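You operate a simulated robot arm through the tools that you are given. There is no shell and no other tool. Be economical: measure what you need, move in short steps, check, and stop when the job is done.

The job below is to be done with a simulated two-armed robot. You get a single attempt, and the scene is never put back.

JOB
Fetch the purple cube marked "256" from the second shelf from the bottom of the steel shelves and set it on the red folder. Then take the brown lattice arc and leave it on top of the camera case. Then open the bottom drawer of the measuring bench, take the black bush on the clear top of the long grey bench and put it away in the inside of the bottom drawer of the measuring bench, then shut the drawer. The order counts.
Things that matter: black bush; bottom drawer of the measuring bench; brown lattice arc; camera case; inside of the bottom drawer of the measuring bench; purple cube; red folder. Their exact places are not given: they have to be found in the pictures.

Only the result counts: the job must be done as asked and must still hold three seconds after the hand-in. Knocking over, shifting, dropping, spilling or breaking anything else fails it.

ROBOT AND FRAMES
Two 7-joint arms with fingered hands on one trunk, on a base that drives. Base frame: it is fixed to the floor where the robot stands at the start and does not move with it; the origin is under the middle of the robot, x ahead of it, y to its left, z up; the surface under the hand at the start is at about z = 900. Readings come in mm, degrees, newtons and seconds.
The left shoulder is at the start at [41, 182, 1262], the right one opposite. With the tool pointing down near the work surface each hand reaches from about 360 to 800 mm from the robot's upright axis, wherever it stands, measured 20 degrees to its own side. Places, roughly: black bush [-1500, 4000, 750]; bottom drawer of the measuring bench [700, 2600, 600]; camera case [-1500, 2000, 1250]; inside of the bottom drawer of the measuring bench [700, 2700, 600]. Payload 3.8 kg a hand.
The TCP of each hand is the grasp point between the finger pads, 30 mm short of the fingertips. In the tool frame z runs along the fingers and y along their closing line. Largest opening 104 mm; the body of the gripper starts 35 mm behind the TCP. The gripper is a hand of 4 fingers: y runs from the thumb to the fingers, the wrist lies at [-17, -104, -178] in the tool frame, and closing takes about 1.5 s.
Orientation is told as [roll, pitch, yaw] about the base's x, y, z axes, in that order, counted from this pose: with the fingers straight down and the wrist toward the robot, the tool's x, y and z point along [0, 1, 0], [1, 0, 0] and [0, 0, -1] of the base frame.

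CONTROLS
- The arms move only by the tool step_arm. It takes "left_motion", "right_motion" or both (then of equal length, played together; a hand with none holds still); each is a list of rows, each a list of 7 numbers: the shift along the tool's x, y, z in mm, then the turn, a rotation vector about the tool's x, y, z in degrees, then the gripper command, from -1 (shut) to 1 (fully open), values between in proportion. In form: [[dx, dy, dz, rx, ry, rz, jaw], ...]. A call has 1 to 12 rows; each row shifts and turns the commanded pose from where the row before left it, along the tool's axes as they then stand. A row lasts 0.2 s, in which the tool goes at most 50 mm and 8.6 degrees; a call with a longer step from one row to the next is refused whole, and so is a gripper value outside its range. A pose out of reach is approached as far as the arm can. The call stops where the force on the tool passes 40 N (or 10 N more than at its start, if that is more) or the arm is blocked; 0.2 s more then pass. The fingers move at their own pace (about 72 mm/s each) and stop on an object; they squeeze with about 24 N. The grip force told is the motor's: it shows also when the fingers shut on nothing. Time passes only in rows, and 0.2 s behind the last, so rows that do not move let the fingers close. The reply holds the time, the measured pose of the TCP, the force on the tool along the base axes, the opening and the grip force, in the units named above and with some noise, with the torque about the TCP (base axes, N m) and any sound that the robot's microphone picked up.
- Cameras (640 x 400 px; columns grow to the right, rows downward): "scene" is now at [116.8, 2.8, 1424.5]; the picture's right is [0.02, -1.00, 0.00], its down [-0.72, -0.02, -0.70] and it looks along [0.70, 0.02, -0.72] (base axes); focal length 279 px, centre (320, 200). "left" rides on the left gripper at [-66, -90, -126] in its tool frame; the picture's right is [-0.78, -0.30, 0.56], its down [0.57, -0.70, 0.42] and it looks along [0.26, 0.65, 0.71] (tool axes); focal length 275 px, centre (320, 200). "right" rides on the right gripper at [66, -90, -126] in its tool frame; the picture's right is [-0.78, 0.30, -0.56], its down [-0.57, -0.70, 0.42] and it looks along [-0.26, 0.65, 0.71] (tool axes); focal length 275 px, centre (320, 200).
- snapshot(camera): a new picture of that camera. The clock stands still meanwhile.
- move_column(by): slides the trunk up (or, below 0, down) by that many mm; the arms and the scene camera ride with it, the base frame stays. It gives what a move gives, with no picture.
- drive_base(legs): drives the robot by 1 to 6 legs, each [ahead, left, turn to the left] in mm, mm and degrees, along the robot's own axes; the way and the turn of a leg run together, so that a leg with both is an arc; at most 1500 mm and 180 degrees a leg. The arms and the cameras ride along, it lands a little off, and it stops where it bumps. It gives what a move gives.
- grasp_type(shape, hand): the hand has 4 fingers and takes this shape, open, in about a second: jaw (thumb against the fingers, like two jaws); tri (thumb and two fingers); tip (a fingertip pinch); poke (one finger out to press); point (the index stretched); flat (the hand flat); cup (the hand cupped); fist (a fist). The gripper value then closes the fingers along that shape, each until it touches; the sizes above hold for jaw. It gives what a move gives, with no picture.
- aim_head(pan, tilt): turns the head with the scene camera to pan (to the left, within 86 degrees either way) and tilt (down, from -29 to 69), counted from straight ahead of the robot. It gives what a move gives.
- point_at(camera, pixels): for up to 12 pixels [column, row] of the newest picture of that camera ("zoom" is the newest enlarged one), the place [x, y, z] in the base frame of the surface seen there, good to about 3 mm. The clock stands still meanwhile.
- inspect(camera, box): a new picture of the part [left, top, right, bottom] of that camera's present view, enlarged. The clock stands still meanwhile.
- job_done(): hands the job in; it is judged then, once.

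Go step by step. Measure first, check grasps and placings, and put right what went wrong. The budget is 110 turns and 108 pictures, counting those below and the enlarged ones. Unless the task says otherwise, let go and move clear before handing in, and close with one line.

The tools are called after "Emit:" as name(argument=value, ...) on one line, values as JSON. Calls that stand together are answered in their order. step_arm: Moves the arms, as the interface text tells. Its arguments: {"type":"object","properties":{"left_motion":{"type":"array"},"right_motion":{"type":"array"}},"required":[]} The other tools are called the same way: move_column (by) slides the trunk up or down; grasp_type (shape, hand) gives the hand a shape; drive_base (legs) drives the base; aim_head (pan, tilt) turns the head that bears the scene camera; snapshot (camera) takes a picture; point_at (camera, pixels) gives the place of the surface under pixels of a picture; inspect (camera, box) takes an enlarged picture of a part of a camera's view; job_done () hands the job in.

At the start:

```text
clock: 0.0
left_eef_pos: [423.7, 213.3, 999.7]
left_tcp_rot: [0.0, 0.0, 0.1]
left_force: [0.2, 0.7, -0.5]
left_wrist_torque: [-0.02, 0.03, -0.01]
left_width: 103.9
left_gripper_force: 0.1
left_shape: jaw
right_eef_pos: [381.8, -199.0, 999.0]
right_tcp_rot: [0.0, -0.1, 0.0]
right_force: [-1.1, -1.0, 0.0]
right_wrist_torque: [-0.02, -0.02, -0.01]
right_width: 103.5
right_gripper_force: 0.2
right_shape: jaw
trunk travel left (down, up): [-413.0, 343.0]
robot x, y, heading: [2.1, 1.4, -0.0]
head pan, tilt: [1.3, 45.7]
```

scene: 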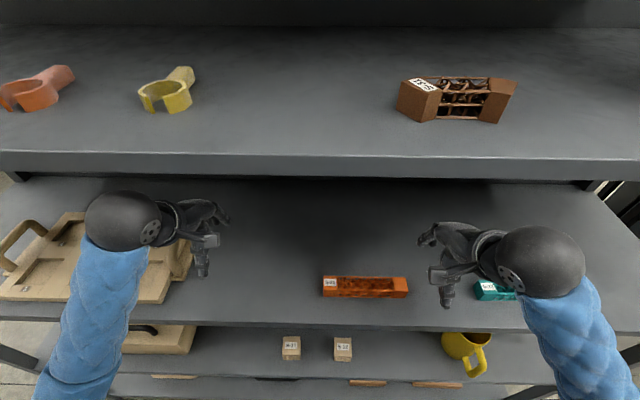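
right: 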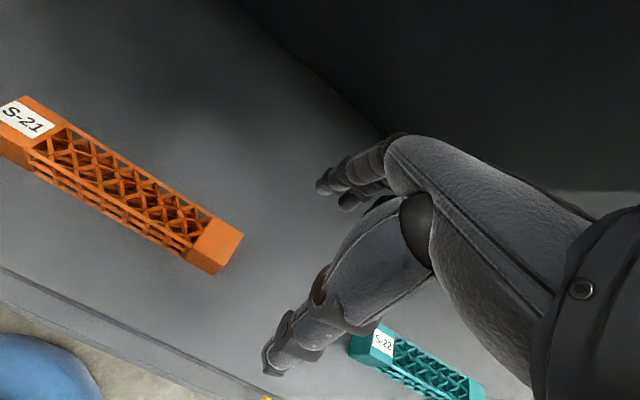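
left: 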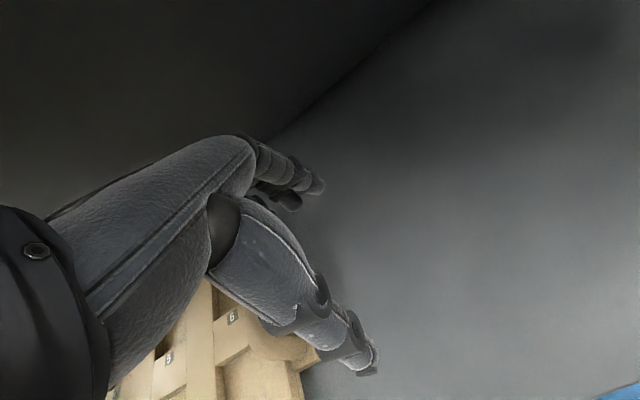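

The scene picture shows shelves ahead, with a brown lattice piece at (460,98) on the upper shelf. I measure some points and look around.

Emit:
point_at(camera="scene", pixels=[[460, 98], [420, 95], [300, 165], [300, 322], [290, 345], [343, 348], [465, 345], [165, 95], [150, 340], [300, 60], [300, 375], [365, 285]])

Emit:
inspect(camera="scene", box=[240, 310, 520, 400])

Emit:
aim_head(pan=0, tilt=15)

Emit:
snapshot(camera="scene")

Emit:
aim_head(pan=80, tilt=20)

Emit:
snapshot(camera="scene")

Emit:
aim_head(pan=-80, tilt=20)

Emit:
snapshot(camera="scene")

```text
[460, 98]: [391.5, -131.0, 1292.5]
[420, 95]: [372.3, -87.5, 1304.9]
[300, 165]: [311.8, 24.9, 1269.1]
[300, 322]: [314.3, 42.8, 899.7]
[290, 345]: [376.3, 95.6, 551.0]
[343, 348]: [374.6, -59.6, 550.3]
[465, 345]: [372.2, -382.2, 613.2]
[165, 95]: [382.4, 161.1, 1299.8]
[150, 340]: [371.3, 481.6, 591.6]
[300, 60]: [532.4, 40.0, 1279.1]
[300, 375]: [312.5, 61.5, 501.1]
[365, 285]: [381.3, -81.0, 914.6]
```

```text
2.29 times, centred on (380, 355) of scene
```

zoom: 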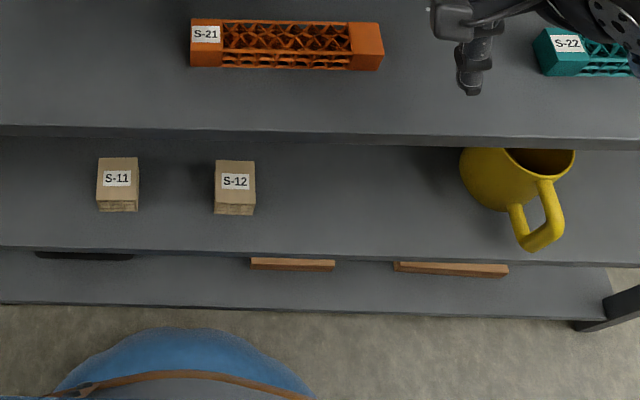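

```text
clock: 1.0
left_eef_pos: [426.0, 214.9, 999.2]
left_tcp_rot: [0.0, 0.0, 0.0]
left_force: [0.0, 0.7, 0.7]
left_wrist_torque: [0.03, 0.02, 0.01]
left_width: 103.9
left_gripper_force: 0.0
left_shape: jaw
right_eef_pos: [380.9, -199.7, 999.4]
right_tcp_rot: [0.0, 0.0, 0.0]
right_force: [0.0, 0.3, 0.1]
right_wrist_torque: [0.03, 0.04, 0.02]
right_width: 103.6
right_gripper_force: 0.1
right_shape: jaw
trunk travel left (down, up): [-413.0, 343.0]
robot x, y, heading: [-3.6, -4.3, 0.2]
head pan, tilt: [0.0, 15.0]
```

```text
103 pictures are left
```

scene: 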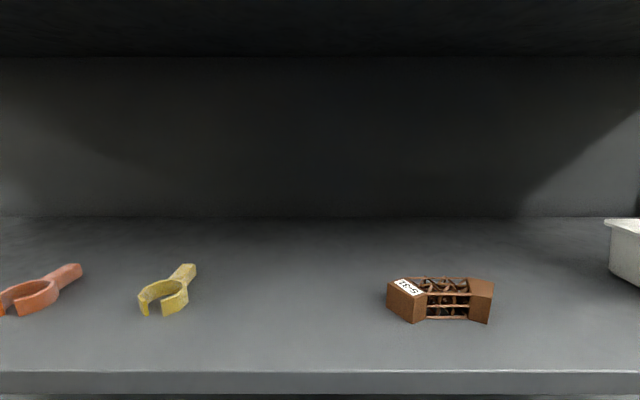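

```text
clock: 2.5
left_eef_pos: [424.4, 214.5, 999.2]
left_tcp_rot: [0.1, 0.1, 0.0]
left_force: [-0.4, 1.3, -0.5]
left_wrist_torque: [-0.03, -0.02, 0.01]
left_width: 103.9
left_gripper_force: 0.1
left_shape: jaw
right_eef_pos: [380.5, -198.0, 999.7]
right_tcp_rot: [0.0, 0.0, -0.1]
right_force: [0.7, -1.0, 0.7]
right_wrist_torque: [-0.02, 0.01, -0.02]
right_width: 103.7
right_gripper_force: 0.2
right_shape: jaw
trunk travel left (down, up): [-413.0, 343.0]
robot x, y, heading: [1.1, -0.3, 0.4]
head pan, tilt: [80.0, 20.0]
```

```text
102 pictures are left
```

scene: 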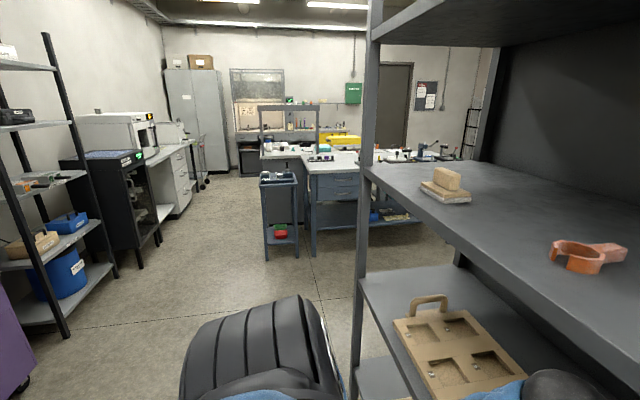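

```text
clock: 5.0
left_eef_pos: [425.7, 213.2, 1000.2]
left_tcp_rot: [0.0, 0.0, 0.0]
left_force: [-0.2, -0.7, 0.6]
left_wrist_torque: [0.01, 0.03, -0.03]
left_width: 103.8
left_gripper_force: 0.0
left_shape: jaw
right_eef_pos: [380.2, -198.6, 1000.0]
right_tcp_rot: [0.0, -0.1, 0.0]
right_force: [0.8, 0.1, 0.6]
right_wrist_torque: [-0.04, 0.0, 0.0]
right_width: 104.1
right_gripper_force: 0.0
right_shape: jaw
trunk travel left (down, up): [-413.0, 343.0]
robot x, y, heading: [-1.3, 3.8, -0.1]
head pan, tilt: [-80.0, 20.0]
```

```text
101 pictures are left
```

scene: 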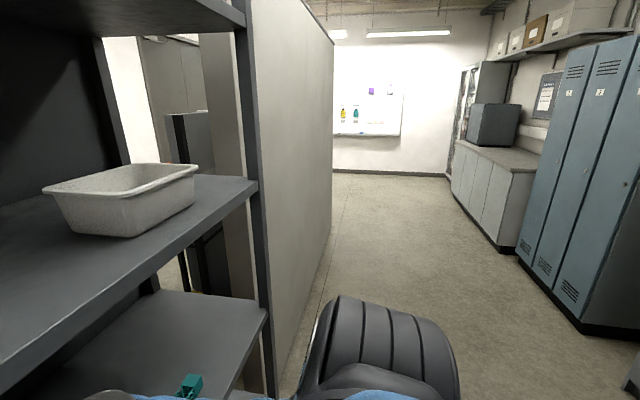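

The frame directly ahead has several levels; a rack with a black case stands behind-left. I measure clearances before backing out.

Emit:
point_at(camera="scene", pixels=[[590, 325], [518, 255], [630, 385], [270, 300], [330, 200]])

Emit:
aim_head(pan=86, tilt=30)

Emit:
snapshot(camera="scene")

Emit:
point_at(camera="scene", pixels=[[20, 80], [60, 190], [100, 220], [40, 180], [20, 300], [60, 240], [330, 130], [400, 250], [350, 200]])

```text
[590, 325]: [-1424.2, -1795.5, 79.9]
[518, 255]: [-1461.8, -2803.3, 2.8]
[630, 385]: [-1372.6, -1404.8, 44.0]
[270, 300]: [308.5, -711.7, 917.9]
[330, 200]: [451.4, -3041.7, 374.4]
```

```text
clock: 7.5
left_eef_pos: [424.9, 212.8, 999.2]
left_tcp_rot: [0.0, 0.0, 0.0]
left_force: [0.5, 0.1, 0.0]
left_wrist_torque: [-0.03, -0.02, 0.0]
left_width: 103.8
left_gripper_force: 0.2
left_shape: jaw
right_eef_pos: [380.9, -198.2, 1000.2]
right_tcp_rot: [0.0, 0.0, 0.0]
right_force: [-0.1, 0.7, 0.3]
right_wrist_torque: [0.0, 0.01, 0.01]
right_width: 104.0
right_gripper_force: 0.1
right_shape: jaw
trunk travel left (down, up): [-413.0, 343.0]
robot x, y, heading: [1.1, -1.1, 0.2]
head pan, tilt: [85.9, 30.0]
```

```text
100 pictures are left
```

scene: 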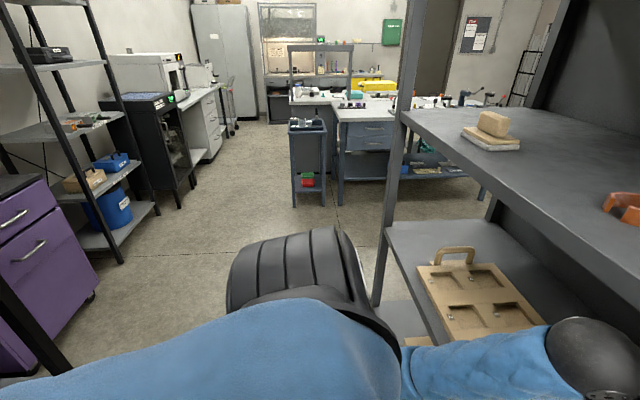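

```text
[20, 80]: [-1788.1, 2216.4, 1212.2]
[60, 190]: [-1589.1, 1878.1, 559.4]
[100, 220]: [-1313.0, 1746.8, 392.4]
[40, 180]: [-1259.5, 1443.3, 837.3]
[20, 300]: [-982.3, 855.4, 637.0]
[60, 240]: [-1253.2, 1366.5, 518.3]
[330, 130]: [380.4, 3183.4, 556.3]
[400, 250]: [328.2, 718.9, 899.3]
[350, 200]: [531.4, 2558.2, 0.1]
```

Backing out 400 mm is clear; then I look at the whole shelf rack.

Emit:
drive_base(legs=[[-400, 0, 0]])

Emit:
aim_head(pan=0, tilt=50)

Emit:
snapshot(camera="scene")

Emit:
aim_head(pan=86, tilt=35)

Emit:
snapshot(camera="scene")

```text
clock: 10.0
left_eef_pos: [20.0, 212.8, 1000.4]
left_tcp_rot: [0.1, 0.0, -0.1]
left_force: [0.5, 0.0, 0.2]
left_wrist_torque: [0.0, -0.02, 0.02]
left_width: 103.8
left_gripper_force: 0.1
left_shape: jaw
right_eef_pos: [-22.7, -199.3, 1000.0]
right_tcp_rot: [0.0, 0.0, -0.1]
right_force: [-0.2, -0.1, -0.2]
right_wrist_torque: [0.0, -0.03, -0.01]
right_width: 103.7
right_gripper_force: 0.1
right_shape: jaw
trunk travel left (down, up): [-413.0, 343.0]
robot x, y, heading: [-406.5, -0.7, -0.1]
head pan, tilt: [85.9, 30.0]
```

```text
clock: 11.6
left_eef_pos: [20.3, 214.5, 1000.4]
left_tcp_rot: [-0.1, 0.0, 0.0]
left_force: [0.4, 0.1, -0.3]
left_wrist_torque: [0.0, 0.0, 0.02]
left_width: 103.8
left_gripper_force: 0.0
left_shape: jaw
right_eef_pos: [-22.4, -198.5, 1000.0]
right_tcp_rot: [0.1, 0.0, 0.1]
right_force: [-0.4, -0.6, 0.1]
right_wrist_torque: [0.01, 0.0, 0.02]
right_width: 103.8
right_gripper_force: 0.0
right_shape: jaw
trunk travel left (down, up): [-413.0, 343.0]
robot x, y, heading: [-405.3, -2.8, 0.1]
head pan, tilt: [0.0, 50.0]
```

```text
99 pictures are left
```

scene: 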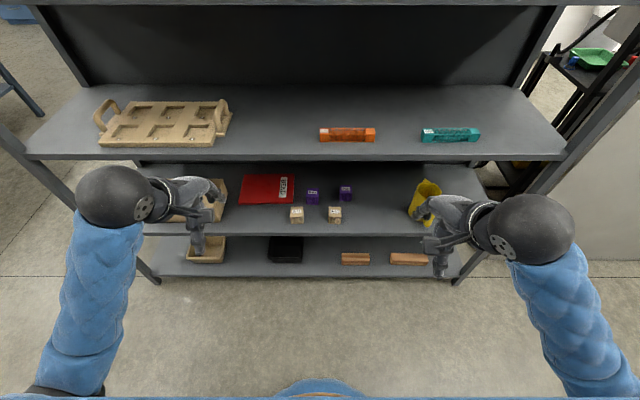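

```text
clock: 13.2
left_eef_pos: [20.5, 212.9, 1000.1]
left_tcp_rot: [0.0, 0.0, 0.0]
left_force: [-0.5, 0.1, -0.7]
left_wrist_torque: [0.03, 0.01, -0.01]
left_width: 103.6
left_gripper_force: 0.2
left_shape: jaw
right_eef_pos: [-22.0, -198.6, 1000.9]
right_tcp_rot: [0.0, 0.0, 0.0]
right_force: [-0.4, -1.5, 0.1]
right_wrist_torque: [0.0, 0.0, -0.01]
right_width: 103.4
right_gripper_force: 0.0
right_shape: jaw
trunk travel left (down, up): [-413.0, 343.0]
robot x, y, heading: [-405.5, 1.3, -0.0]
head pan, tilt: [85.9, 35.0]
```

```text
98 pictures are left
```

scene: 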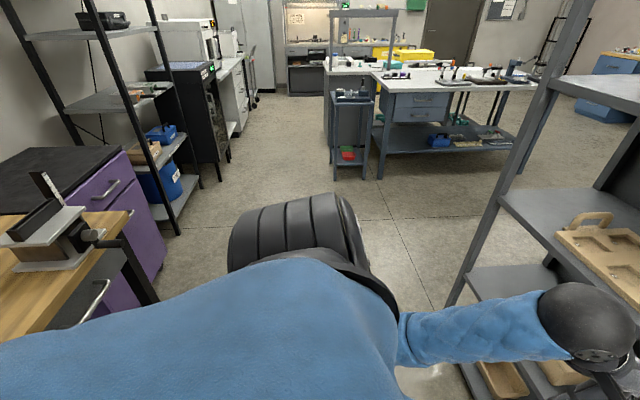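

The second shelf holds two purple cubes at (313,197),(346,193) and the red folder at (267,190). I zoom in for the markings.

Emit:
aim_head(pan=0, tilt=50)

Emit:
inspect(camera="scene", box=[220, 160, 380, 260])

Emit:
point_at(camera="zoom", pixels=[[370, 130], [372, 155], [503, 115], [505, 140], [90, 170], [290, 175], [110, 65], [285, 65], [190, 120], [305, 195], [455, 195], [200, 250]])

```text
clock: 14.8
left_eef_pos: [21.5, 213.2, 998.5]
left_tcp_rot: [0.1, -0.1, 0.0]
left_force: [1.4, -1.1, -0.1]
left_wrist_torque: [0.02, 0.0, 0.0]
left_width: 103.8
left_gripper_force: 0.1
left_shape: jaw
right_eef_pos: [-23.2, -199.1, 999.0]
right_tcp_rot: [0.0, 0.0, 0.0]
right_force: [-0.1, -0.3, -0.6]
right_wrist_torque: [0.03, 0.01, 0.02]
right_width: 103.8
right_gripper_force: 0.0
right_shape: jaw
trunk travel left (down, up): [-413.0, 343.0]
robot x, y, heading: [-403.5, 0.5, -0.1]
head pan, tilt: [0.0, 50.0]
```

```text
4.00 times, centred on (300, 210) of scene
```

zoom: 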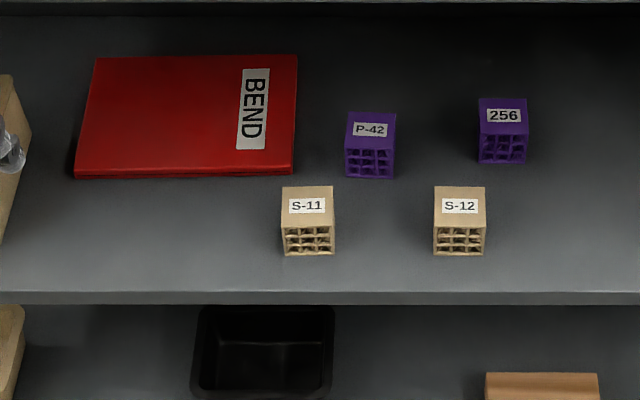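

```text
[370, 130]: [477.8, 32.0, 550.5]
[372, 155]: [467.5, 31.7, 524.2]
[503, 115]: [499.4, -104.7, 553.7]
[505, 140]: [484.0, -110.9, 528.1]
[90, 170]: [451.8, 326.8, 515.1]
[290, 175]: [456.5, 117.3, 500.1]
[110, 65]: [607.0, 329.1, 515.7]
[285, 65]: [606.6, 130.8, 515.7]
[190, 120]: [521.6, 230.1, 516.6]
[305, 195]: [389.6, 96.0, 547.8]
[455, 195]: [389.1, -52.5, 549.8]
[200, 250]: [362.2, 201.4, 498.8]
```

Cube 256 is at about [505,-107], folder spans x 452–607, y 118–330, top 516. I tuck the left arm aside, then lower the trunk.

Emit:
step_arm(left_motion=[[32, -37, 0, 0, 0, 0, 1], [32, -37, 0, 0, 0, 0, 1], [32, -37, 0, 0, 0, 0, 1], [32, -37, 0, 0, 0, 0, 1], [32, -37, 0, 0, 0, 0, 1], [32, -37, 0, 0, 0, 0, 1]])

Emit:
move_column(by=-398)

Emit:
drive_base(legs=[[0, 92, 0]])

Emit:
snapshot(camera="scene")

Emit:
point_at(camera="scene", pixels=[[320, 40], [320, 60], [320, 200], [320, 230]])

```text
clock: 16.2
left_eef_pos: [-142.1, 427.1, 974.2]
left_tcp_rot: [0.1, -0.1, -0.2]
left_force: [0.7, 0.6, 0.2]
left_wrist_torque: [0.01, -0.01, 0.0]
left_width: 103.8
left_gripper_force: 0.0
left_shape: jaw
left hand out of reach, approached as far as the arm can: row 2, 3, 4, 5
right_eef_pos: [-24.4, -198.2, 999.8]
right_tcp_rot: [0.0, -0.1, 0.0]
right_force: [0.0, 0.0, 0.4]
right_wrist_torque: [0.0, -0.04, 0.01]
right_width: 103.7
right_gripper_force: 0.1
right_shape: jaw
trunk travel left (down, up): [-413.0, 343.0]
robot x, y, heading: [-403.9, 1.0, -0.1]
head pan, tilt: [0.0, 50.0]
```

```text
clock: 20.0
left_eef_pos: [-131.9, 430.3, 508.5]
left_tcp_rot: [-0.1, 22.5, 0.0]
left_force: [0.3, 0.2, 0.3]
left_wrist_torque: [0.04, 0.0, -0.02]
left_width: 103.8
left_gripper_force: 0.0
left_shape: jaw
right_eef_pos: [-10.0, -198.9, 482.4]
right_tcp_rot: [0.0, 23.1, 0.0]
right_force: [-0.6, 0.4, 1.2]
right_wrist_torque: [0.01, 0.02, 0.0]
right_width: 103.8
right_gripper_force: 0.1
right_shape: jaw
trunk travel left (down, up): [-15.0, 741.0]
robot x, y, heading: [-403.8, -4.1, 0.0]
head pan, tilt: [0.0, 50.0]
```

```text
clock: 21.1
left_eef_pos: [-130.7, 523.8, 508.1]
left_tcp_rot: [-0.1, 22.5, -0.1]
left_force: [0.8, 0.0, 0.8]
left_wrist_torque: [0.03, 0.0, 0.03]
left_width: 103.4
left_gripper_force: 0.2
left_shape: jaw
right_eef_pos: [-9.0, -105.5, 483.5]
right_tcp_rot: [0.0, 23.1, 0.0]
right_force: [-0.4, -0.2, -0.1]
right_wrist_torque: [0.04, -0.01, -0.05]
right_width: 103.9
right_gripper_force: 0.0
right_shape: jaw
trunk travel left (down, up): [-15.0, 741.0]
robot x, y, heading: [-405.5, 94.2, -0.2]
head pan, tilt: [0.0, 50.0]
```

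```text
96 pictures are left
```

scene: 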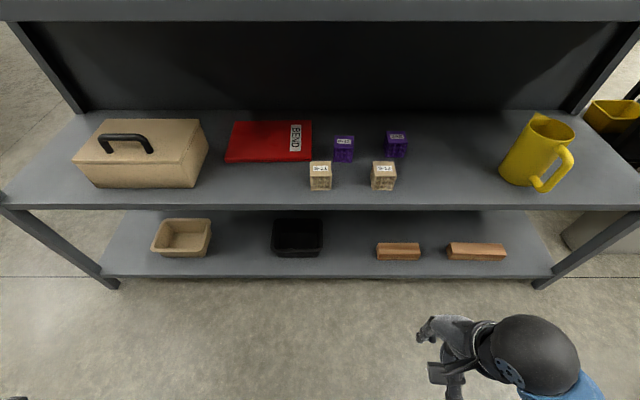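

```text
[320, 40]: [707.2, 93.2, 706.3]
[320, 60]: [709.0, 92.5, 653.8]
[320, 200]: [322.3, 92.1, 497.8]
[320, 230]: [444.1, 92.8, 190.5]
```

Lowering leans the trunk (pitch 23°, head further forward), so I level the right hand, raise it to z≈600 and stretch it forward outside the shelf.

Emit:
step_arm(right_motion=[[0, 0, 0, -7.7, 0, 0, 1], [0, 0, 0, -7.7, 0, 0, 1], [0, 0, 0, -7.7, 0, 0, 1], [0, 0, -40, 0, 0, 0, 1], [0, 0, -40, 0, 0, 0, 1], [0, 0, -38, 0, 0, 0, 1], [0, 45, 0, 0, 0, 0, 1], [0, 45, 0, 0, 0, 0, 1], [0, 45, 0, 0, 0, 0, 1], [0, 45, 0, 0, 0, 0, 1], [0, 42, 0, 0, 0, 0, 1]])

Emit:
snapshot(camera="scene")

```text
clock: 23.5
left_eef_pos: [-133.1, 522.8, 509.5]
left_tcp_rot: [-0.1, 22.3, -0.1]
left_force: [-0.4, 0.0, 0.0]
left_wrist_torque: [0.0, -0.02, 0.02]
left_width: 103.6
left_gripper_force: 0.1
left_shape: jaw
right_eef_pos: [257.7, -80.3, 518.9]
right_tcp_rot: [0.0, 0.3, 0.1]
right_force: [-34.8, -3.5, 19.3]
right_wrist_torque: [-0.4, -0.39, -0.57]
right_width: 92.3
right_gripper_force: 0.0
right_shape: jaw
right hand out of reach, approached as far as the arm can: row 1, 2, 4, 5, 6
trunk travel left (down, up): [-15.0, 741.0]
robot x, y, heading: [-401.6, 92.2, 0.0]
head pan, tilt: [0.0, 50.0]
stopped in row 11 (right hand): the force on the tool passed its limit at 50 N (the readings are from after the stop); the commanded pose is now the measured one
```

```text
95 pictures are left
```

scene: 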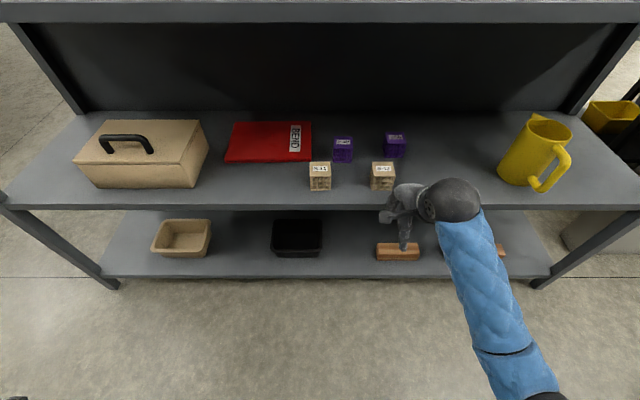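

The fingers touched the shelf edge because the lift was out of reach earlier. I back off 60 mm and lift there.

Emit:
step_arm(right_motion=[[0, -30, 0, 0, 0, 0, 1], [0, -30, 0, 0, 0, 0, 1], [0, 0, -30, 0, 0, 0, 1], [0, 0, -30, 0, 0, 0, 1], [0, 0, -25, 0, 0, 0, 1], [-12, 0, 0, 0, 0, 0, 1], [-12, 0, 0, 0, 0, 0, 1]])

Emit:
snapshot(camera="scene")

```text
clock: 25.1
left_eef_pos: [-130.3, 522.4, 509.1]
left_tcp_rot: [-0.1, 22.6, -0.2]
left_force: [-0.2, -0.3, -0.6]
left_wrist_torque: [-0.01, 0.02, -0.01]
left_width: 103.6
left_gripper_force: 0.1
left_shape: jaw
right_eef_pos: [200.8, -104.6, 599.5]
right_tcp_rot: [-0.1, 0.3, 0.1]
right_force: [0.3, -1.4, 0.0]
right_wrist_torque: [-0.04, 0.03, 0.03]
right_width: 103.7
right_gripper_force: 0.2
right_shape: jaw
trunk travel left (down, up): [-15.0, 741.0]
robot x, y, heading: [-404.9, 91.2, -0.0]
head pan, tilt: [0.0, 50.0]
```

```text
94 pictures are left
```

scene: 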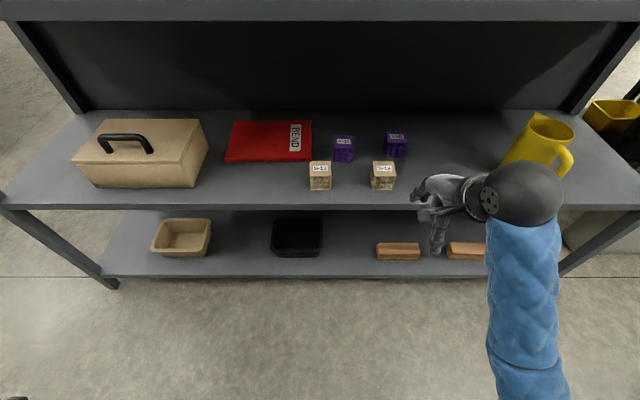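

Hand is now at z 600, clear. I measure the cube, its neighbours and the shelf underside before driving in.

Emit:
inspect(camera="scene", box=[300, 110, 460, 210])

Emit:
point_at(camera="scene", pixels=[[320, 18], [320, 20], [320, 24], [387, 134], [404, 134], [388, 141], [405, 141], [535, 185], [518, 150]])

```text
4.00 times, centred on (380, 160) of scene
```

zoom: 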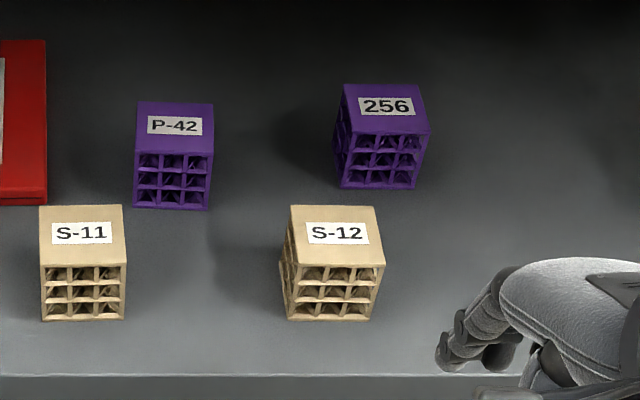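

```text
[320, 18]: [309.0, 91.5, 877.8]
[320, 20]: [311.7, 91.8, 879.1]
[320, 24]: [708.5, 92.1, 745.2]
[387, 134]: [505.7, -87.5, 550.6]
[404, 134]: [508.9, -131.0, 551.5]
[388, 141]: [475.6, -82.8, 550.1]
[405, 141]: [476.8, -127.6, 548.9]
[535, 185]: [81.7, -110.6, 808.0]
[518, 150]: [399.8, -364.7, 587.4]
```

Cube centre ≈ [498,-107], top 551; shelf underside ≈ 877. I drive in 296 mm.

Emit:
drive_base(legs=[[296, 0, 0]])

Emit:
snapshot(camera="scene")

Emit:
snapshot(camera="right")

```text
clock: 27.1
left_eef_pos: [169.1, 522.0, 509.3]
left_tcp_rot: [-0.1, 22.6, -0.3]
left_force: [0.3, 0.1, -0.3]
left_wrist_torque: [-0.01, 0.0, -0.02]
left_width: 103.8
left_gripper_force: 0.0
left_shape: jaw
right_eef_pos: [500.9, -108.3, 600.2]
right_tcp_rot: [-0.1, 0.2, -0.2]
right_force: [0.7, -1.1, 0.4]
right_wrist_torque: [0.01, -0.01, 0.01]
right_width: 103.5
right_gripper_force: 0.0
right_shape: jaw
trunk travel left (down, up): [-15.0, 741.0]
robot x, y, heading: [-106.3, 94.7, 0.1]
head pan, tilt: [0.0, 50.0]
```

```text
92 pictures are left
```

scene: 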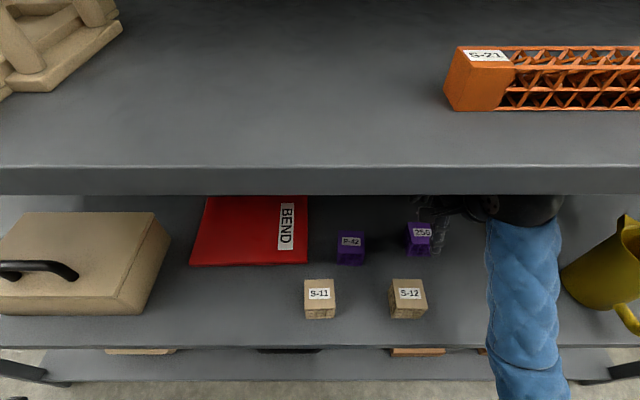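

```text
91 pictures are left
```

right: 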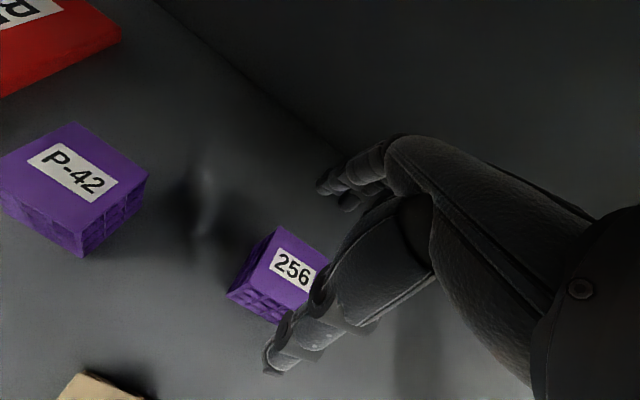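

Projection of the TCP lands at about (293,266), right on the "256" face. I descend to z≈537 and close.

Emit:
step_arm(right_motion=[[0, -2, 21, 0, 0, 0, 1], [0, 0, 21, 0, 0, 0, 1], [0, 0, 21, 0, 0, 0, 1], [0, 0, 0, 0, 0, 0, 1]])

Emit:
snapshot(camera="right")

```text
clock: 28.1
left_eef_pos: [168.9, 522.6, 507.8]
left_tcp_rot: [-0.1, 22.6, -0.3]
left_force: [0.4, 0.1, 0.4]
left_wrist_torque: [0.01, 0.0, -0.03]
left_width: 103.7
left_gripper_force: 0.1
left_shape: jaw
right_eef_pos: [499.1, -109.4, 537.3]
right_tcp_rot: [0.0, 0.4, -0.1]
right_force: [0.5, 0.1, -0.4]
right_wrist_torque: [0.02, -0.01, 0.0]
right_width: 103.9
right_gripper_force: 0.1
right_shape: jaw
trunk travel left (down, up): [-15.0, 741.0]
robot x, y, heading: [-107.7, 96.3, -0.2]
head pan, tilt: [0.0, 50.0]
```

```text
90 pictures are left
```

right: 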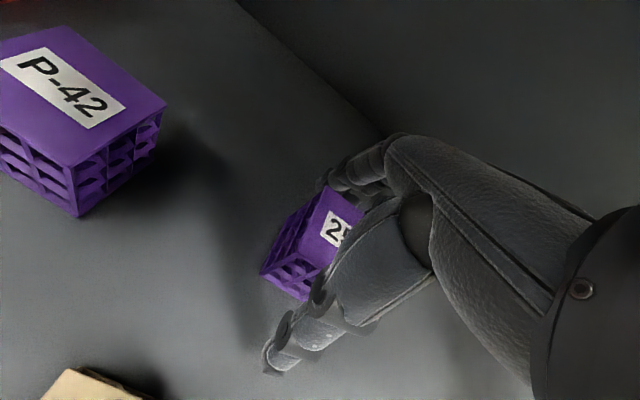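

The cube sits between thumb and fingers; I close, wait, and lift 45 mm.

Emit:
step_arm(right_motion=[[0, 0, 0, 0, 0, 0, -1], [0, 0, 0, 0, 0, 0, -1], [0, 0, 0, 0, 0, 0, -1], [0, 0, 0, 0, 0, 0, -1], [0, 0, 0, 0, 0, 0, -1], [0, 0, 0, 0, 0, 0, -1], [0, 0, 0, 0, 0, 0, -1], [0, 0, -15, 0, 0, 0, -1], [0, 0, -25, 0, 0, 0, -1], [0, 0, -35, 0, 0, 0, -1]])

Emit:
snapshot(camera="right")

```text
clock: 30.3
left_eef_pos: [169.4, 522.4, 508.0]
left_tcp_rot: [-0.1, 22.6, -0.3]
left_force: [0.2, 0.1, 0.0]
left_wrist_torque: [0.01, -0.01, 0.0]
left_width: 103.7
left_gripper_force: 0.0
left_shape: jaw
right_eef_pos: [499.1, -108.4, 614.6]
right_tcp_rot: [0.0, 0.3, 0.0]
right_force: [-0.7, 0.0, 0.4]
right_wrist_torque: [-0.01, 0.0, -0.03]
right_width: 44.4
right_gripper_force: 23.5
right_shape: jaw
trunk travel left (down, up): [-15.0, 741.0]
robot x, y, heading: [-103.5, 89.5, -0.0]
head pan, tilt: [0.0, 50.0]
```

```text
89 pictures are left
```

right: 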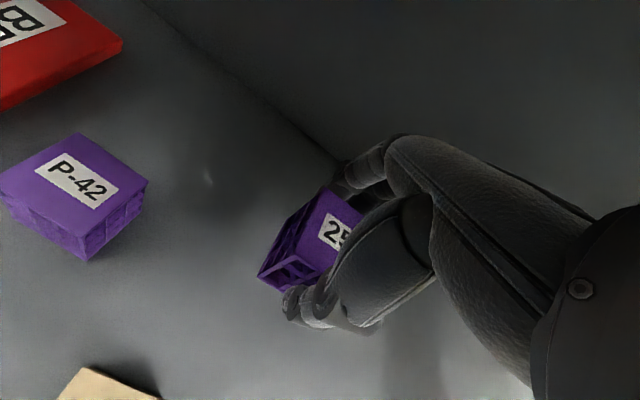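

Cube is held (44 mm width, 23 N). I carry it left: 200 mm by base and 100 mm by arm.

Emit:
drive_base(legs=[[0, 200, 0]])

Emit:
step_arm(right_motion=[[30, 8, 0, 0, 0, 0, -1], [30, 8, 0, 0, 0, 0, -1], [30, 8, 0, 0, 0, 0, -1], [20, 0, 0, 0, 0, 0, -1]])

Emit:
snapshot(camera="right")

Emit:
snapshot(camera="scene")

```text
clock: 31.9
left_eef_pos: [169.7, 721.3, 508.8]
left_tcp_rot: [-0.1, 22.7, -0.2]
left_force: [0.3, 0.1, -0.6]
left_wrist_torque: [0.01, 0.01, 0.02]
left_width: 104.1
left_gripper_force: 0.0
left_shape: jaw
right_eef_pos: [500.5, 91.1, 613.3]
right_tcp_rot: [0.0, 0.3, -0.1]
right_force: [-0.5, -0.2, -0.5]
right_wrist_torque: [0.02, -0.04, -0.01]
right_width: 44.6
right_gripper_force: 24.0
right_shape: jaw
trunk travel left (down, up): [-15.0, 741.0]
robot x, y, heading: [-103.6, 291.7, -0.2]
head pan, tilt: [0.0, 50.0]
```

```text
clock: 32.9
left_eef_pos: [169.6, 722.3, 507.3]
left_tcp_rot: [-0.1, 22.5, -0.2]
left_force: [-0.4, -0.5, 0.7]
left_wrist_torque: [0.04, -0.01, -0.02]
left_width: 103.6
left_gripper_force: 0.1
left_shape: jaw
right_eef_pos: [523.5, 202.2, 613.3]
right_tcp_rot: [0.0, 0.3, 0.0]
right_force: [0.2, -0.1, 0.0]
right_wrist_torque: [0.02, -0.02, 0.01]
right_width: 44.3
right_gripper_force: 23.9
right_shape: jaw
trunk travel left (down, up): [-15.0, 741.0]
robot x, y, heading: [-105.0, 292.2, -0.2]
head pan, tilt: [0.0, 50.0]
```

```text
88 pictures are left
```

right: 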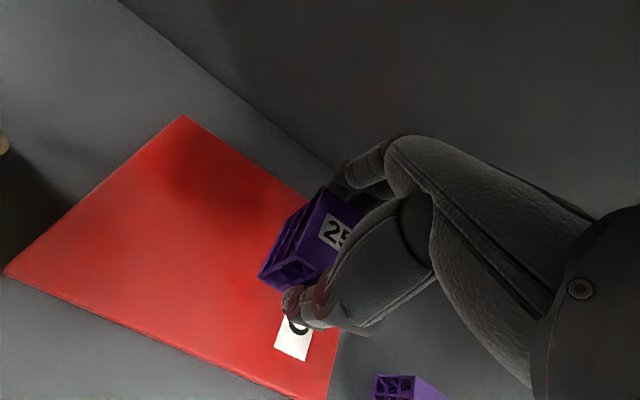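

```text
87 pictures are left
```

scene: 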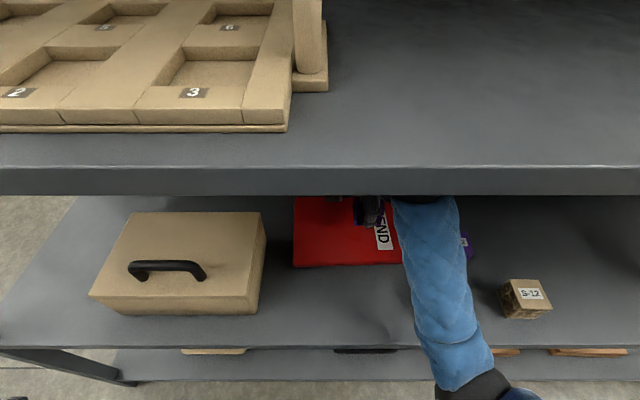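

The cube is above the folder. I check forearm clearance over hidden S-11.

Emit:
point_at(camera="scene", pixels=[[425, 210], [430, 250], [440, 300], [455, 340], [468, 375], [415, 320], [490, 345]])

```text
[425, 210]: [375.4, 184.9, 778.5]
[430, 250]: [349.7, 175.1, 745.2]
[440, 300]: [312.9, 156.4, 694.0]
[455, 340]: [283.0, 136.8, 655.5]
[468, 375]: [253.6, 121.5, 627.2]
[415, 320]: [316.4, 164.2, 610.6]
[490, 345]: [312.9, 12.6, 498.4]
```

The forearm is higher than it was at the first grasp, so lowering to z≈555 is safe. I lower gently.

Emit:
step_arm(right_motion=[[0, 0, 25, 0, 0, 0, -1], [0, 0, 20, 0, 0, 0, -1], [0, 0, 8, 0, 0, 0, -1], [0, 0, 3, 0, 0, 0, -1], [0, 0, 2, 0, 0, 0, -1], [0, 0, 0, 0, 0, 0, -1]])

Emit:
snapshot(camera="right")

```text
clock: 34.3
left_eef_pos: [169.9, 721.3, 507.8]
left_tcp_rot: [-0.1, 22.5, -0.2]
left_force: [0.2, -0.8, -0.2]
left_wrist_torque: [0.0, 0.03, 0.01]
left_width: 103.7
left_gripper_force: 0.1
left_shape: jaw
right_eef_pos: [522.4, 202.5, 553.8]
right_tcp_rot: [0.0, 0.3, -0.1]
right_force: [0.1, 0.1, -0.5]
right_wrist_torque: [0.0, 0.01, 0.0]
right_width: 44.4
right_gripper_force: 24.3
right_shape: jaw
trunk travel left (down, up): [-15.0, 741.0]
robot x, y, heading: [-103.5, 287.3, -0.1]
head pan, tilt: [0.0, 50.0]
```

```text
86 pictures are left
```

right: 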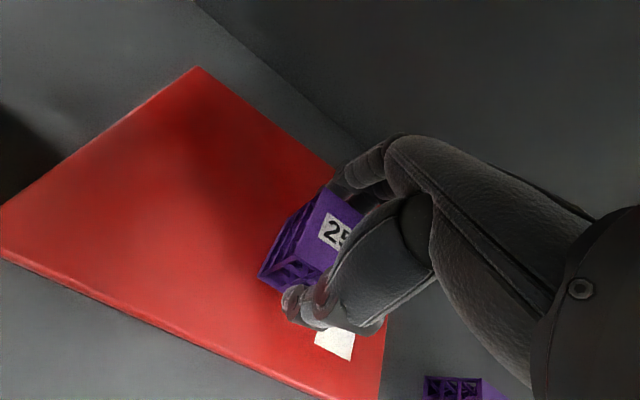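

No contact force yet; I go down in 1–2 mm steps.

Emit:
step_arm(right_motion=[[0, 0, 1.5, 0, 0, 0, -1], [0, 0, 1.5, 0, 0, 0, -1], [0, 0, 0, 0, 0, 0, -1]])

```text
clock: 35.1
left_eef_pos: [170.0, 721.9, 508.6]
left_tcp_rot: [-0.1, 22.5, -0.2]
left_force: [0.3, 0.0, 0.5]
left_wrist_torque: [-0.02, -0.01, -0.01]
left_width: 103.8
left_gripper_force: 0.1
left_shape: jaw
right_eef_pos: [522.5, 202.9, 552.6]
right_tcp_rot: [0.1, 0.1, -0.1]
right_force: [-0.7, -1.3, 8.9]
right_wrist_torque: [-0.01, -0.01, -0.03]
right_width: 44.5
right_gripper_force: 23.8
right_shape: jaw
trunk travel left (down, up): [-15.0, 741.0]
robot x, y, heading: [-104.7, 291.2, -0.2]
head pan, tilt: [0.0, 50.0]
```

Contact (8.9 N up). I release, then lift 55 mm.

Emit:
step_arm(right_motion=[[0, 0, -0.5, 0, 0, 0, 0], [0, 0, 0, 0, 0, 0, 0.5], [0, 0, 0, 0, 0, 0, 1], [0, 0, 0, 0, 0, 0, 1], [0, 0, 0, 0, 0, 0, 1], [0, 0, 0, 0, 0, 0, 1], [0, 0, -15, 0, 0, 0, 1], [0, 0, -20, 0, 0, 0, 1], [0, 0, -25, 0, 0, 0, 1]])

Emit:
snapshot(camera="right")

```text
clock: 37.1
left_eef_pos: [169.6, 722.0, 508.2]
left_tcp_rot: [-0.2, 22.6, -0.2]
left_force: [0.1, 0.0, -0.2]
left_wrist_torque: [0.02, 0.03, 0.02]
left_width: 103.7
left_gripper_force: 0.1
left_shape: jaw
right_eef_pos: [523.6, 200.2, 613.2]
right_tcp_rot: [-0.1, 0.3, -0.1]
right_force: [0.1, 0.0, 0.2]
right_wrist_torque: [-0.01, 0.03, 0.0]
right_width: 103.7
right_gripper_force: 0.1
right_shape: jaw
trunk travel left (down, up): [-15.0, 741.0]
robot x, y, heading: [-107.5, 291.9, -0.3]
head pan, tilt: [0.0, 50.0]
```

```text
85 pictures are left
```

right: 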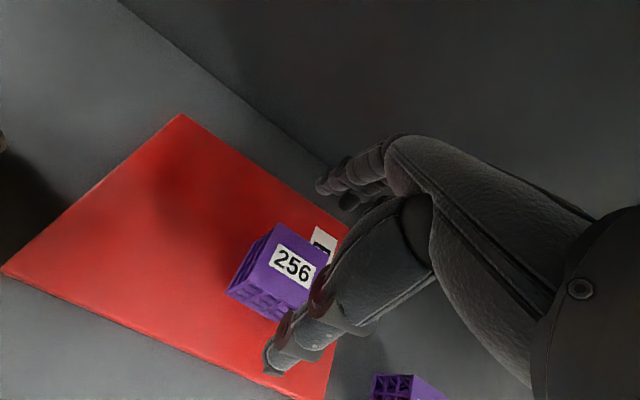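

Cube 256 rests on the folder. I back out, and look at it and at the arc after raising the trunk.

Emit:
drive_base(legs=[[-310, 0, 0], [0, -250, 0]])

Emit:
snapshot(camera="scene")

Emit:
move_column(by=700)

Emit:
snapshot(camera="scene")

```text
clock: 40.6
left_eef_pos: [-139.8, 468.7, 507.6]
left_tcp_rot: [-0.1, 22.5, -0.1]
left_force: [0.3, 0.7, 0.1]
left_wrist_torque: [0.02, -0.02, 0.01]
left_width: 103.6
left_gripper_force: 0.0
left_shape: jaw
right_eef_pos: [215.1, -49.1, 612.5]
right_tcp_rot: [0.0, 0.3, 0.2]
right_force: [0.4, 0.3, -0.1]
right_wrist_torque: [0.03, -0.01, -0.02]
right_width: 103.6
right_gripper_force: 0.0
right_shape: jaw
trunk travel left (down, up): [-15.0, 741.0]
robot x, y, heading: [-410.9, 34.3, 0.1]
head pan, tilt: [0.0, 50.0]
```

```text
84 pictures are left
```

scene: 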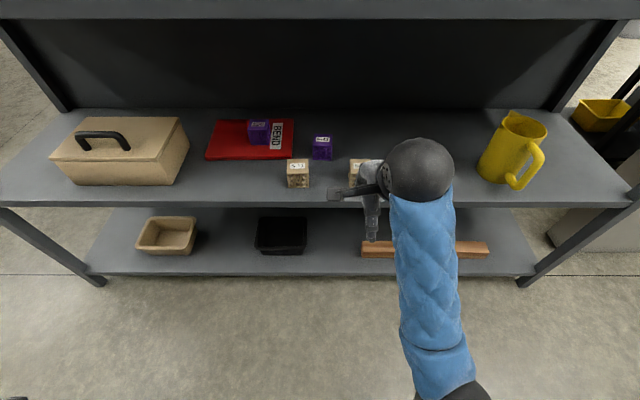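

```text
refused: 700 is not a number from -400 to 400
```

```text
83 pictures are left
```

scene: 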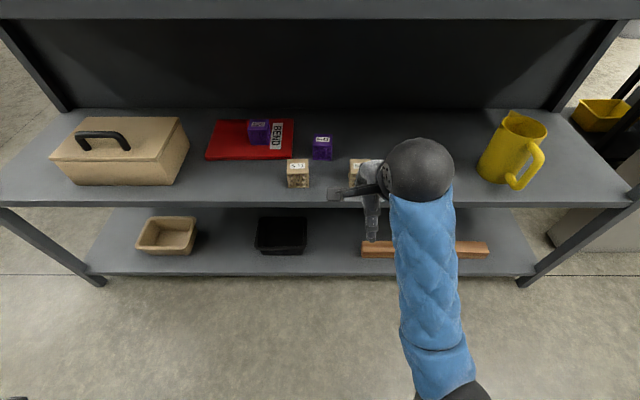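

Cube is clearly on the folder. I retract the right hand a bit and then raise the trunk in two steps.

Emit:
step_arm(right_motion=[[0, -45, 0, 0, 0, 0, 1], [0, -45, 0, 0, 0, 0, 1], [0, -40, 0, 0, 0, 0, 1]])

Emit:
move_column(by=400)

Emit:
move_column(by=320)

Emit:
snapshot(camera="scene")

```text
clock: 41.4
left_eef_pos: [-140.9, 469.4, 508.4]
left_tcp_rot: [-0.1, 22.6, -0.1]
left_force: [0.3, -0.2, -0.4]
left_wrist_torque: [0.03, 0.0, 0.03]
left_width: 103.6
left_gripper_force: 0.1
left_shape: jaw
right_eef_pos: [94.6, -61.5, 620.9]
right_tcp_rot: [-1.3, -1.6, -0.7]
right_force: [0.0, 0.4, 0.6]
right_wrist_torque: [0.01, 0.0, 0.03]
right_width: 103.7
right_gripper_force: 0.0
right_shape: jaw
trunk travel left (down, up): [-15.0, 741.0]
robot x, y, heading: [-411.8, 36.1, 0.1]
head pan, tilt: [0.0, 50.0]
```

```text
clock: 45.2
left_eef_pos: [-141.5, 468.9, 908.9]
left_tcp_rot: [-0.1, 22.5, 0.0]
left_force: [-0.2, -0.7, 0.1]
left_wrist_torque: [-0.02, 0.0, 0.01]
left_width: 103.8
left_gripper_force: 0.1
left_shape: jaw
right_eef_pos: [96.9, -106.4, 1003.6]
right_tcp_rot: [-7.2, -0.7, -2.7]
right_force: [0.8, -0.3, -0.8]
right_wrist_torque: [0.02, -0.01, 0.02]
right_width: 103.5
right_gripper_force: 0.1
right_shape: jaw
trunk travel left (down, up): [-416.0, 340.0]
robot x, y, heading: [-411.9, 38.7, -0.1]
head pan, tilt: [0.0, 50.0]
stopped: the arm was blocked; the commanded pose is now the measured one
```

```text
clock: 48.4
left_eef_pos: [-139.6, 468.4, 1229.1]
left_tcp_rot: [-0.1, 22.5, 0.0]
left_force: [-0.3, 0.0, 0.4]
left_wrist_torque: [0.01, -0.01, 0.02]
left_width: 103.8
left_gripper_force: 0.2
left_shape: jaw
right_eef_pos: [98.3, -123.0, 1321.1]
right_tcp_rot: [-9.5, -0.9, -3.6]
right_force: [-0.2, 0.6, -1.0]
right_wrist_torque: [0.0, 0.02, 0.02]
right_width: 103.9
right_gripper_force: 0.1
right_shape: jaw
trunk travel left (down, up): [-736.0, 20.0]
robot x, y, heading: [-415.2, 39.2, -0.1]
head pan, tilt: [0.0, 50.0]
```

```text
82 pictures are left
```

scene: 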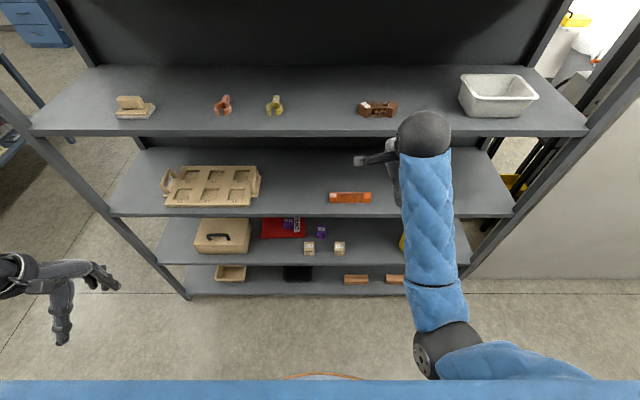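

Trunk is up; the right hand drifted a bit in roll/yaw. I straighten it and zoom in on the arc at (377,109).

Emit:
step_arm(right_motion=[[0, 0, -15, 0.5, 4.8, -1.8, 1], [0, 0, -15, 0.4, 4.7, -1.8, 1], [0, 0, 0, 0, 0, 0, 1]])

Emit:
inspect(camera="scene", box=[340, 85, 420, 135])

Emit:
point_at(camera="zoom", pixels=[[180, 150], [210, 190], [150, 190], [320, 170], [320, 230], [430, 180], [410, 150], [440, 220], [220, 250], [400, 250], [320, 300], [280, 150]])

```text
clock: 49.2
left_eef_pos: [-140.3, 469.0, 1228.8]
left_tcp_rot: [-0.2, 22.6, -0.1]
left_force: [-0.4, 1.4, 0.6]
left_wrist_torque: [0.0, 0.0, 0.03]
left_width: 103.8
left_gripper_force: 0.0
left_shape: jaw
right_eef_pos: [96.5, -121.1, 1350.3]
right_tcp_rot: [0.3, 0.4, -0.1]
right_force: [-0.8, 0.9, -0.4]
right_wrist_torque: [-0.01, 0.01, 0.02]
right_width: 103.7
right_gripper_force: 0.1
right_shape: jaw
trunk travel left (down, up): [-736.0, 20.0]
robot x, y, heading: [-412.8, 39.9, 0.0]
head pan, tilt: [0.0, 50.0]
```

```text
8.00 times, centred on (380, 110) of scene
```

zoom: 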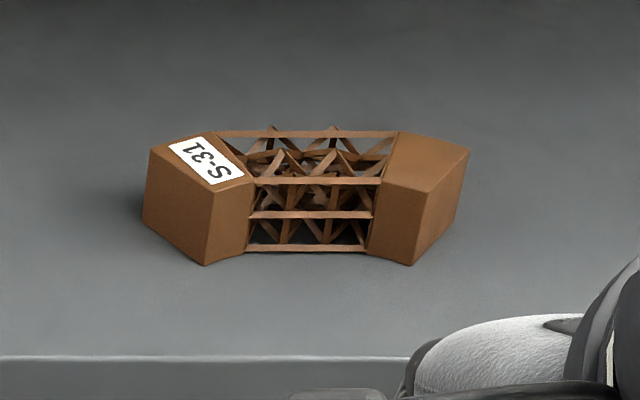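

```text
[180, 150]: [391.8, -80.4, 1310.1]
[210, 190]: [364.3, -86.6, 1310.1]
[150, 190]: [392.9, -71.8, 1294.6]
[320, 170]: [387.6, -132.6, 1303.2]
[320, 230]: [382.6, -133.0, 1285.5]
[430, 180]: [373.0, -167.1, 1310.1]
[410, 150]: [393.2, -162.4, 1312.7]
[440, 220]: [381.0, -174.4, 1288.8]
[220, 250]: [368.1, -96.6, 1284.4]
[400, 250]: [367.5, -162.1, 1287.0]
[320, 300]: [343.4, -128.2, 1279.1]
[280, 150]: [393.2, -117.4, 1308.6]
```

The arc's lattice middle is at about [391,-127], top ≈1310. I check the underside of the shelf above it before reaching in.

Emit:
aim_head(pan=0, tilt=20)

Emit:
snapshot(camera="scene")

Emit:
point_at(camera="scene", pixels=[[250, 100], [250, 130], [250, 150], [250, 160], [250, 180], [250, 220]])

```text
clock: 50.1
left_eef_pos: [-139.9, 468.3, 1229.7]
left_tcp_rot: [0.0, 22.5, -0.1]
left_force: [0.7, 0.7, 0.0]
left_wrist_torque: [0.04, -0.01, 0.01]
left_width: 104.0
left_gripper_force: 0.0
left_shape: jaw
right_eef_pos: [98.2, -121.1, 1352.3]
right_tcp_rot: [0.5, 0.1, -0.3]
right_force: [0.0, 0.8, -0.7]
right_wrist_torque: [0.0, 0.01, 0.02]
right_width: 103.8
right_gripper_force: 0.0
right_shape: jaw
trunk travel left (down, up): [-736.0, 20.0]
robot x, y, heading: [-414.2, 40.7, 0.1]
head pan, tilt: [0.0, 20.0]
```

```text
80 pictures are left
```

scene: 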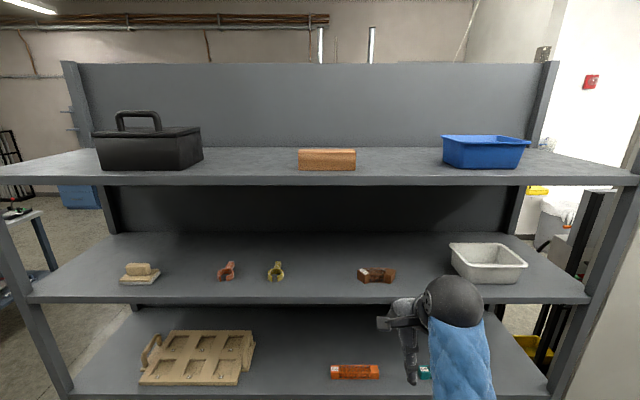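

```text
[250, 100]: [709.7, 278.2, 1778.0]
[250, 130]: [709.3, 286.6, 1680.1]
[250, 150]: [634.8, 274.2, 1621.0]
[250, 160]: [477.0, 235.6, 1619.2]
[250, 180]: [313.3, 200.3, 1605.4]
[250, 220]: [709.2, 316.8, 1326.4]
```

Emit:
point_at(camera="scene", pixels=[[455, 279], [455, 290], [470, 285], [440, 285], [410, 302], [420, 378], [384, 324]])

```text
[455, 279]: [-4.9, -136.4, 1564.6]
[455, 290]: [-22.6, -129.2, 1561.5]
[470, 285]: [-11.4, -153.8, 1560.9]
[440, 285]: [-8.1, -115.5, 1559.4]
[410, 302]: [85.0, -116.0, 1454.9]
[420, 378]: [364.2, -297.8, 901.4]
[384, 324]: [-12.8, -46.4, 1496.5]
```

Wrist top is 213 mm above the TCP, so entering at z≈1350 leaves ~30 mm under the shelf. Driving in 292 mm.

Emit:
drive_base(legs=[[292, -4, 0]])

Emit:
snapshot(camera="right")

```text
clock: 52.2
left_eef_pos: [151.1, 466.1, 1228.8]
left_tcp_rot: [0.0, 22.5, 0.2]
left_force: [-0.3, -0.5, -0.1]
left_wrist_torque: [0.02, 0.01, 0.01]
left_width: 103.7
left_gripper_force: 0.0
left_shape: jaw
right_eef_pos: [391.4, -120.2, 1354.8]
right_tcp_rot: [0.5, -0.1, -0.1]
right_force: [-0.5, -0.3, -0.3]
right_wrist_torque: [-0.02, -0.02, -0.04]
right_width: 103.6
right_gripper_force: 0.1
right_shape: jaw
trunk travel left (down, up): [-736.0, 20.0]
robot x, y, heading: [-119.2, 36.1, 0.1]
head pan, tilt: [0.0, 20.0]
```

```text
79 pictures are left
```

right: 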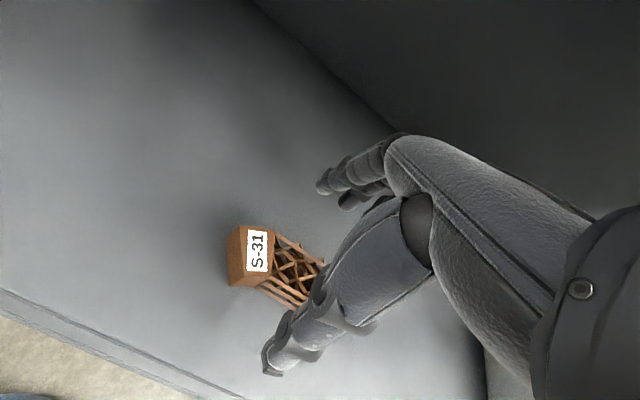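

Aligned; shift 6 mm to the right and descend to z≈1314.

Emit:
step_arm(right_motion=[[-6, 0, 12, 0, 0, 0, 1], [0, 0, 14, 0, 0, 0, 1], [0, 0, 12, 0, 0, 0, 1], [0, 0, 2, 0, 0, 0, 1], [0, 0, 0, 0, 0, 0, 1]])

Emit:
inspect(camera="right", box=[200, 160, 440, 400])

```text
clock: 53.4
left_eef_pos: [152.6, 467.0, 1228.6]
left_tcp_rot: [-0.1, 22.4, 0.0]
left_force: [0.6, 0.0, 0.5]
left_wrist_torque: [0.05, -0.04, -0.01]
left_width: 103.6
left_gripper_force: 0.1
left_shape: jaw
right_eef_pos: [394.0, -128.2, 1316.4]
right_tcp_rot: [0.4, -0.3, 0.0]
right_force: [0.1, 0.0, 0.3]
right_wrist_torque: [0.01, -0.01, -0.02]
right_width: 104.0
right_gripper_force: 0.1
right_shape: jaw
trunk travel left (down, up): [-736.0, 20.0]
robot x, y, heading: [-119.4, 37.1, -0.1]
head pan, tilt: [0.0, 20.0]
```

```text
1.67 times, centred on (320, 280) of right
```

zoom: 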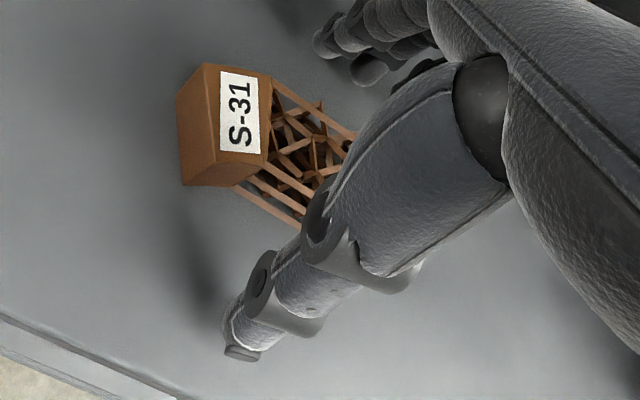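

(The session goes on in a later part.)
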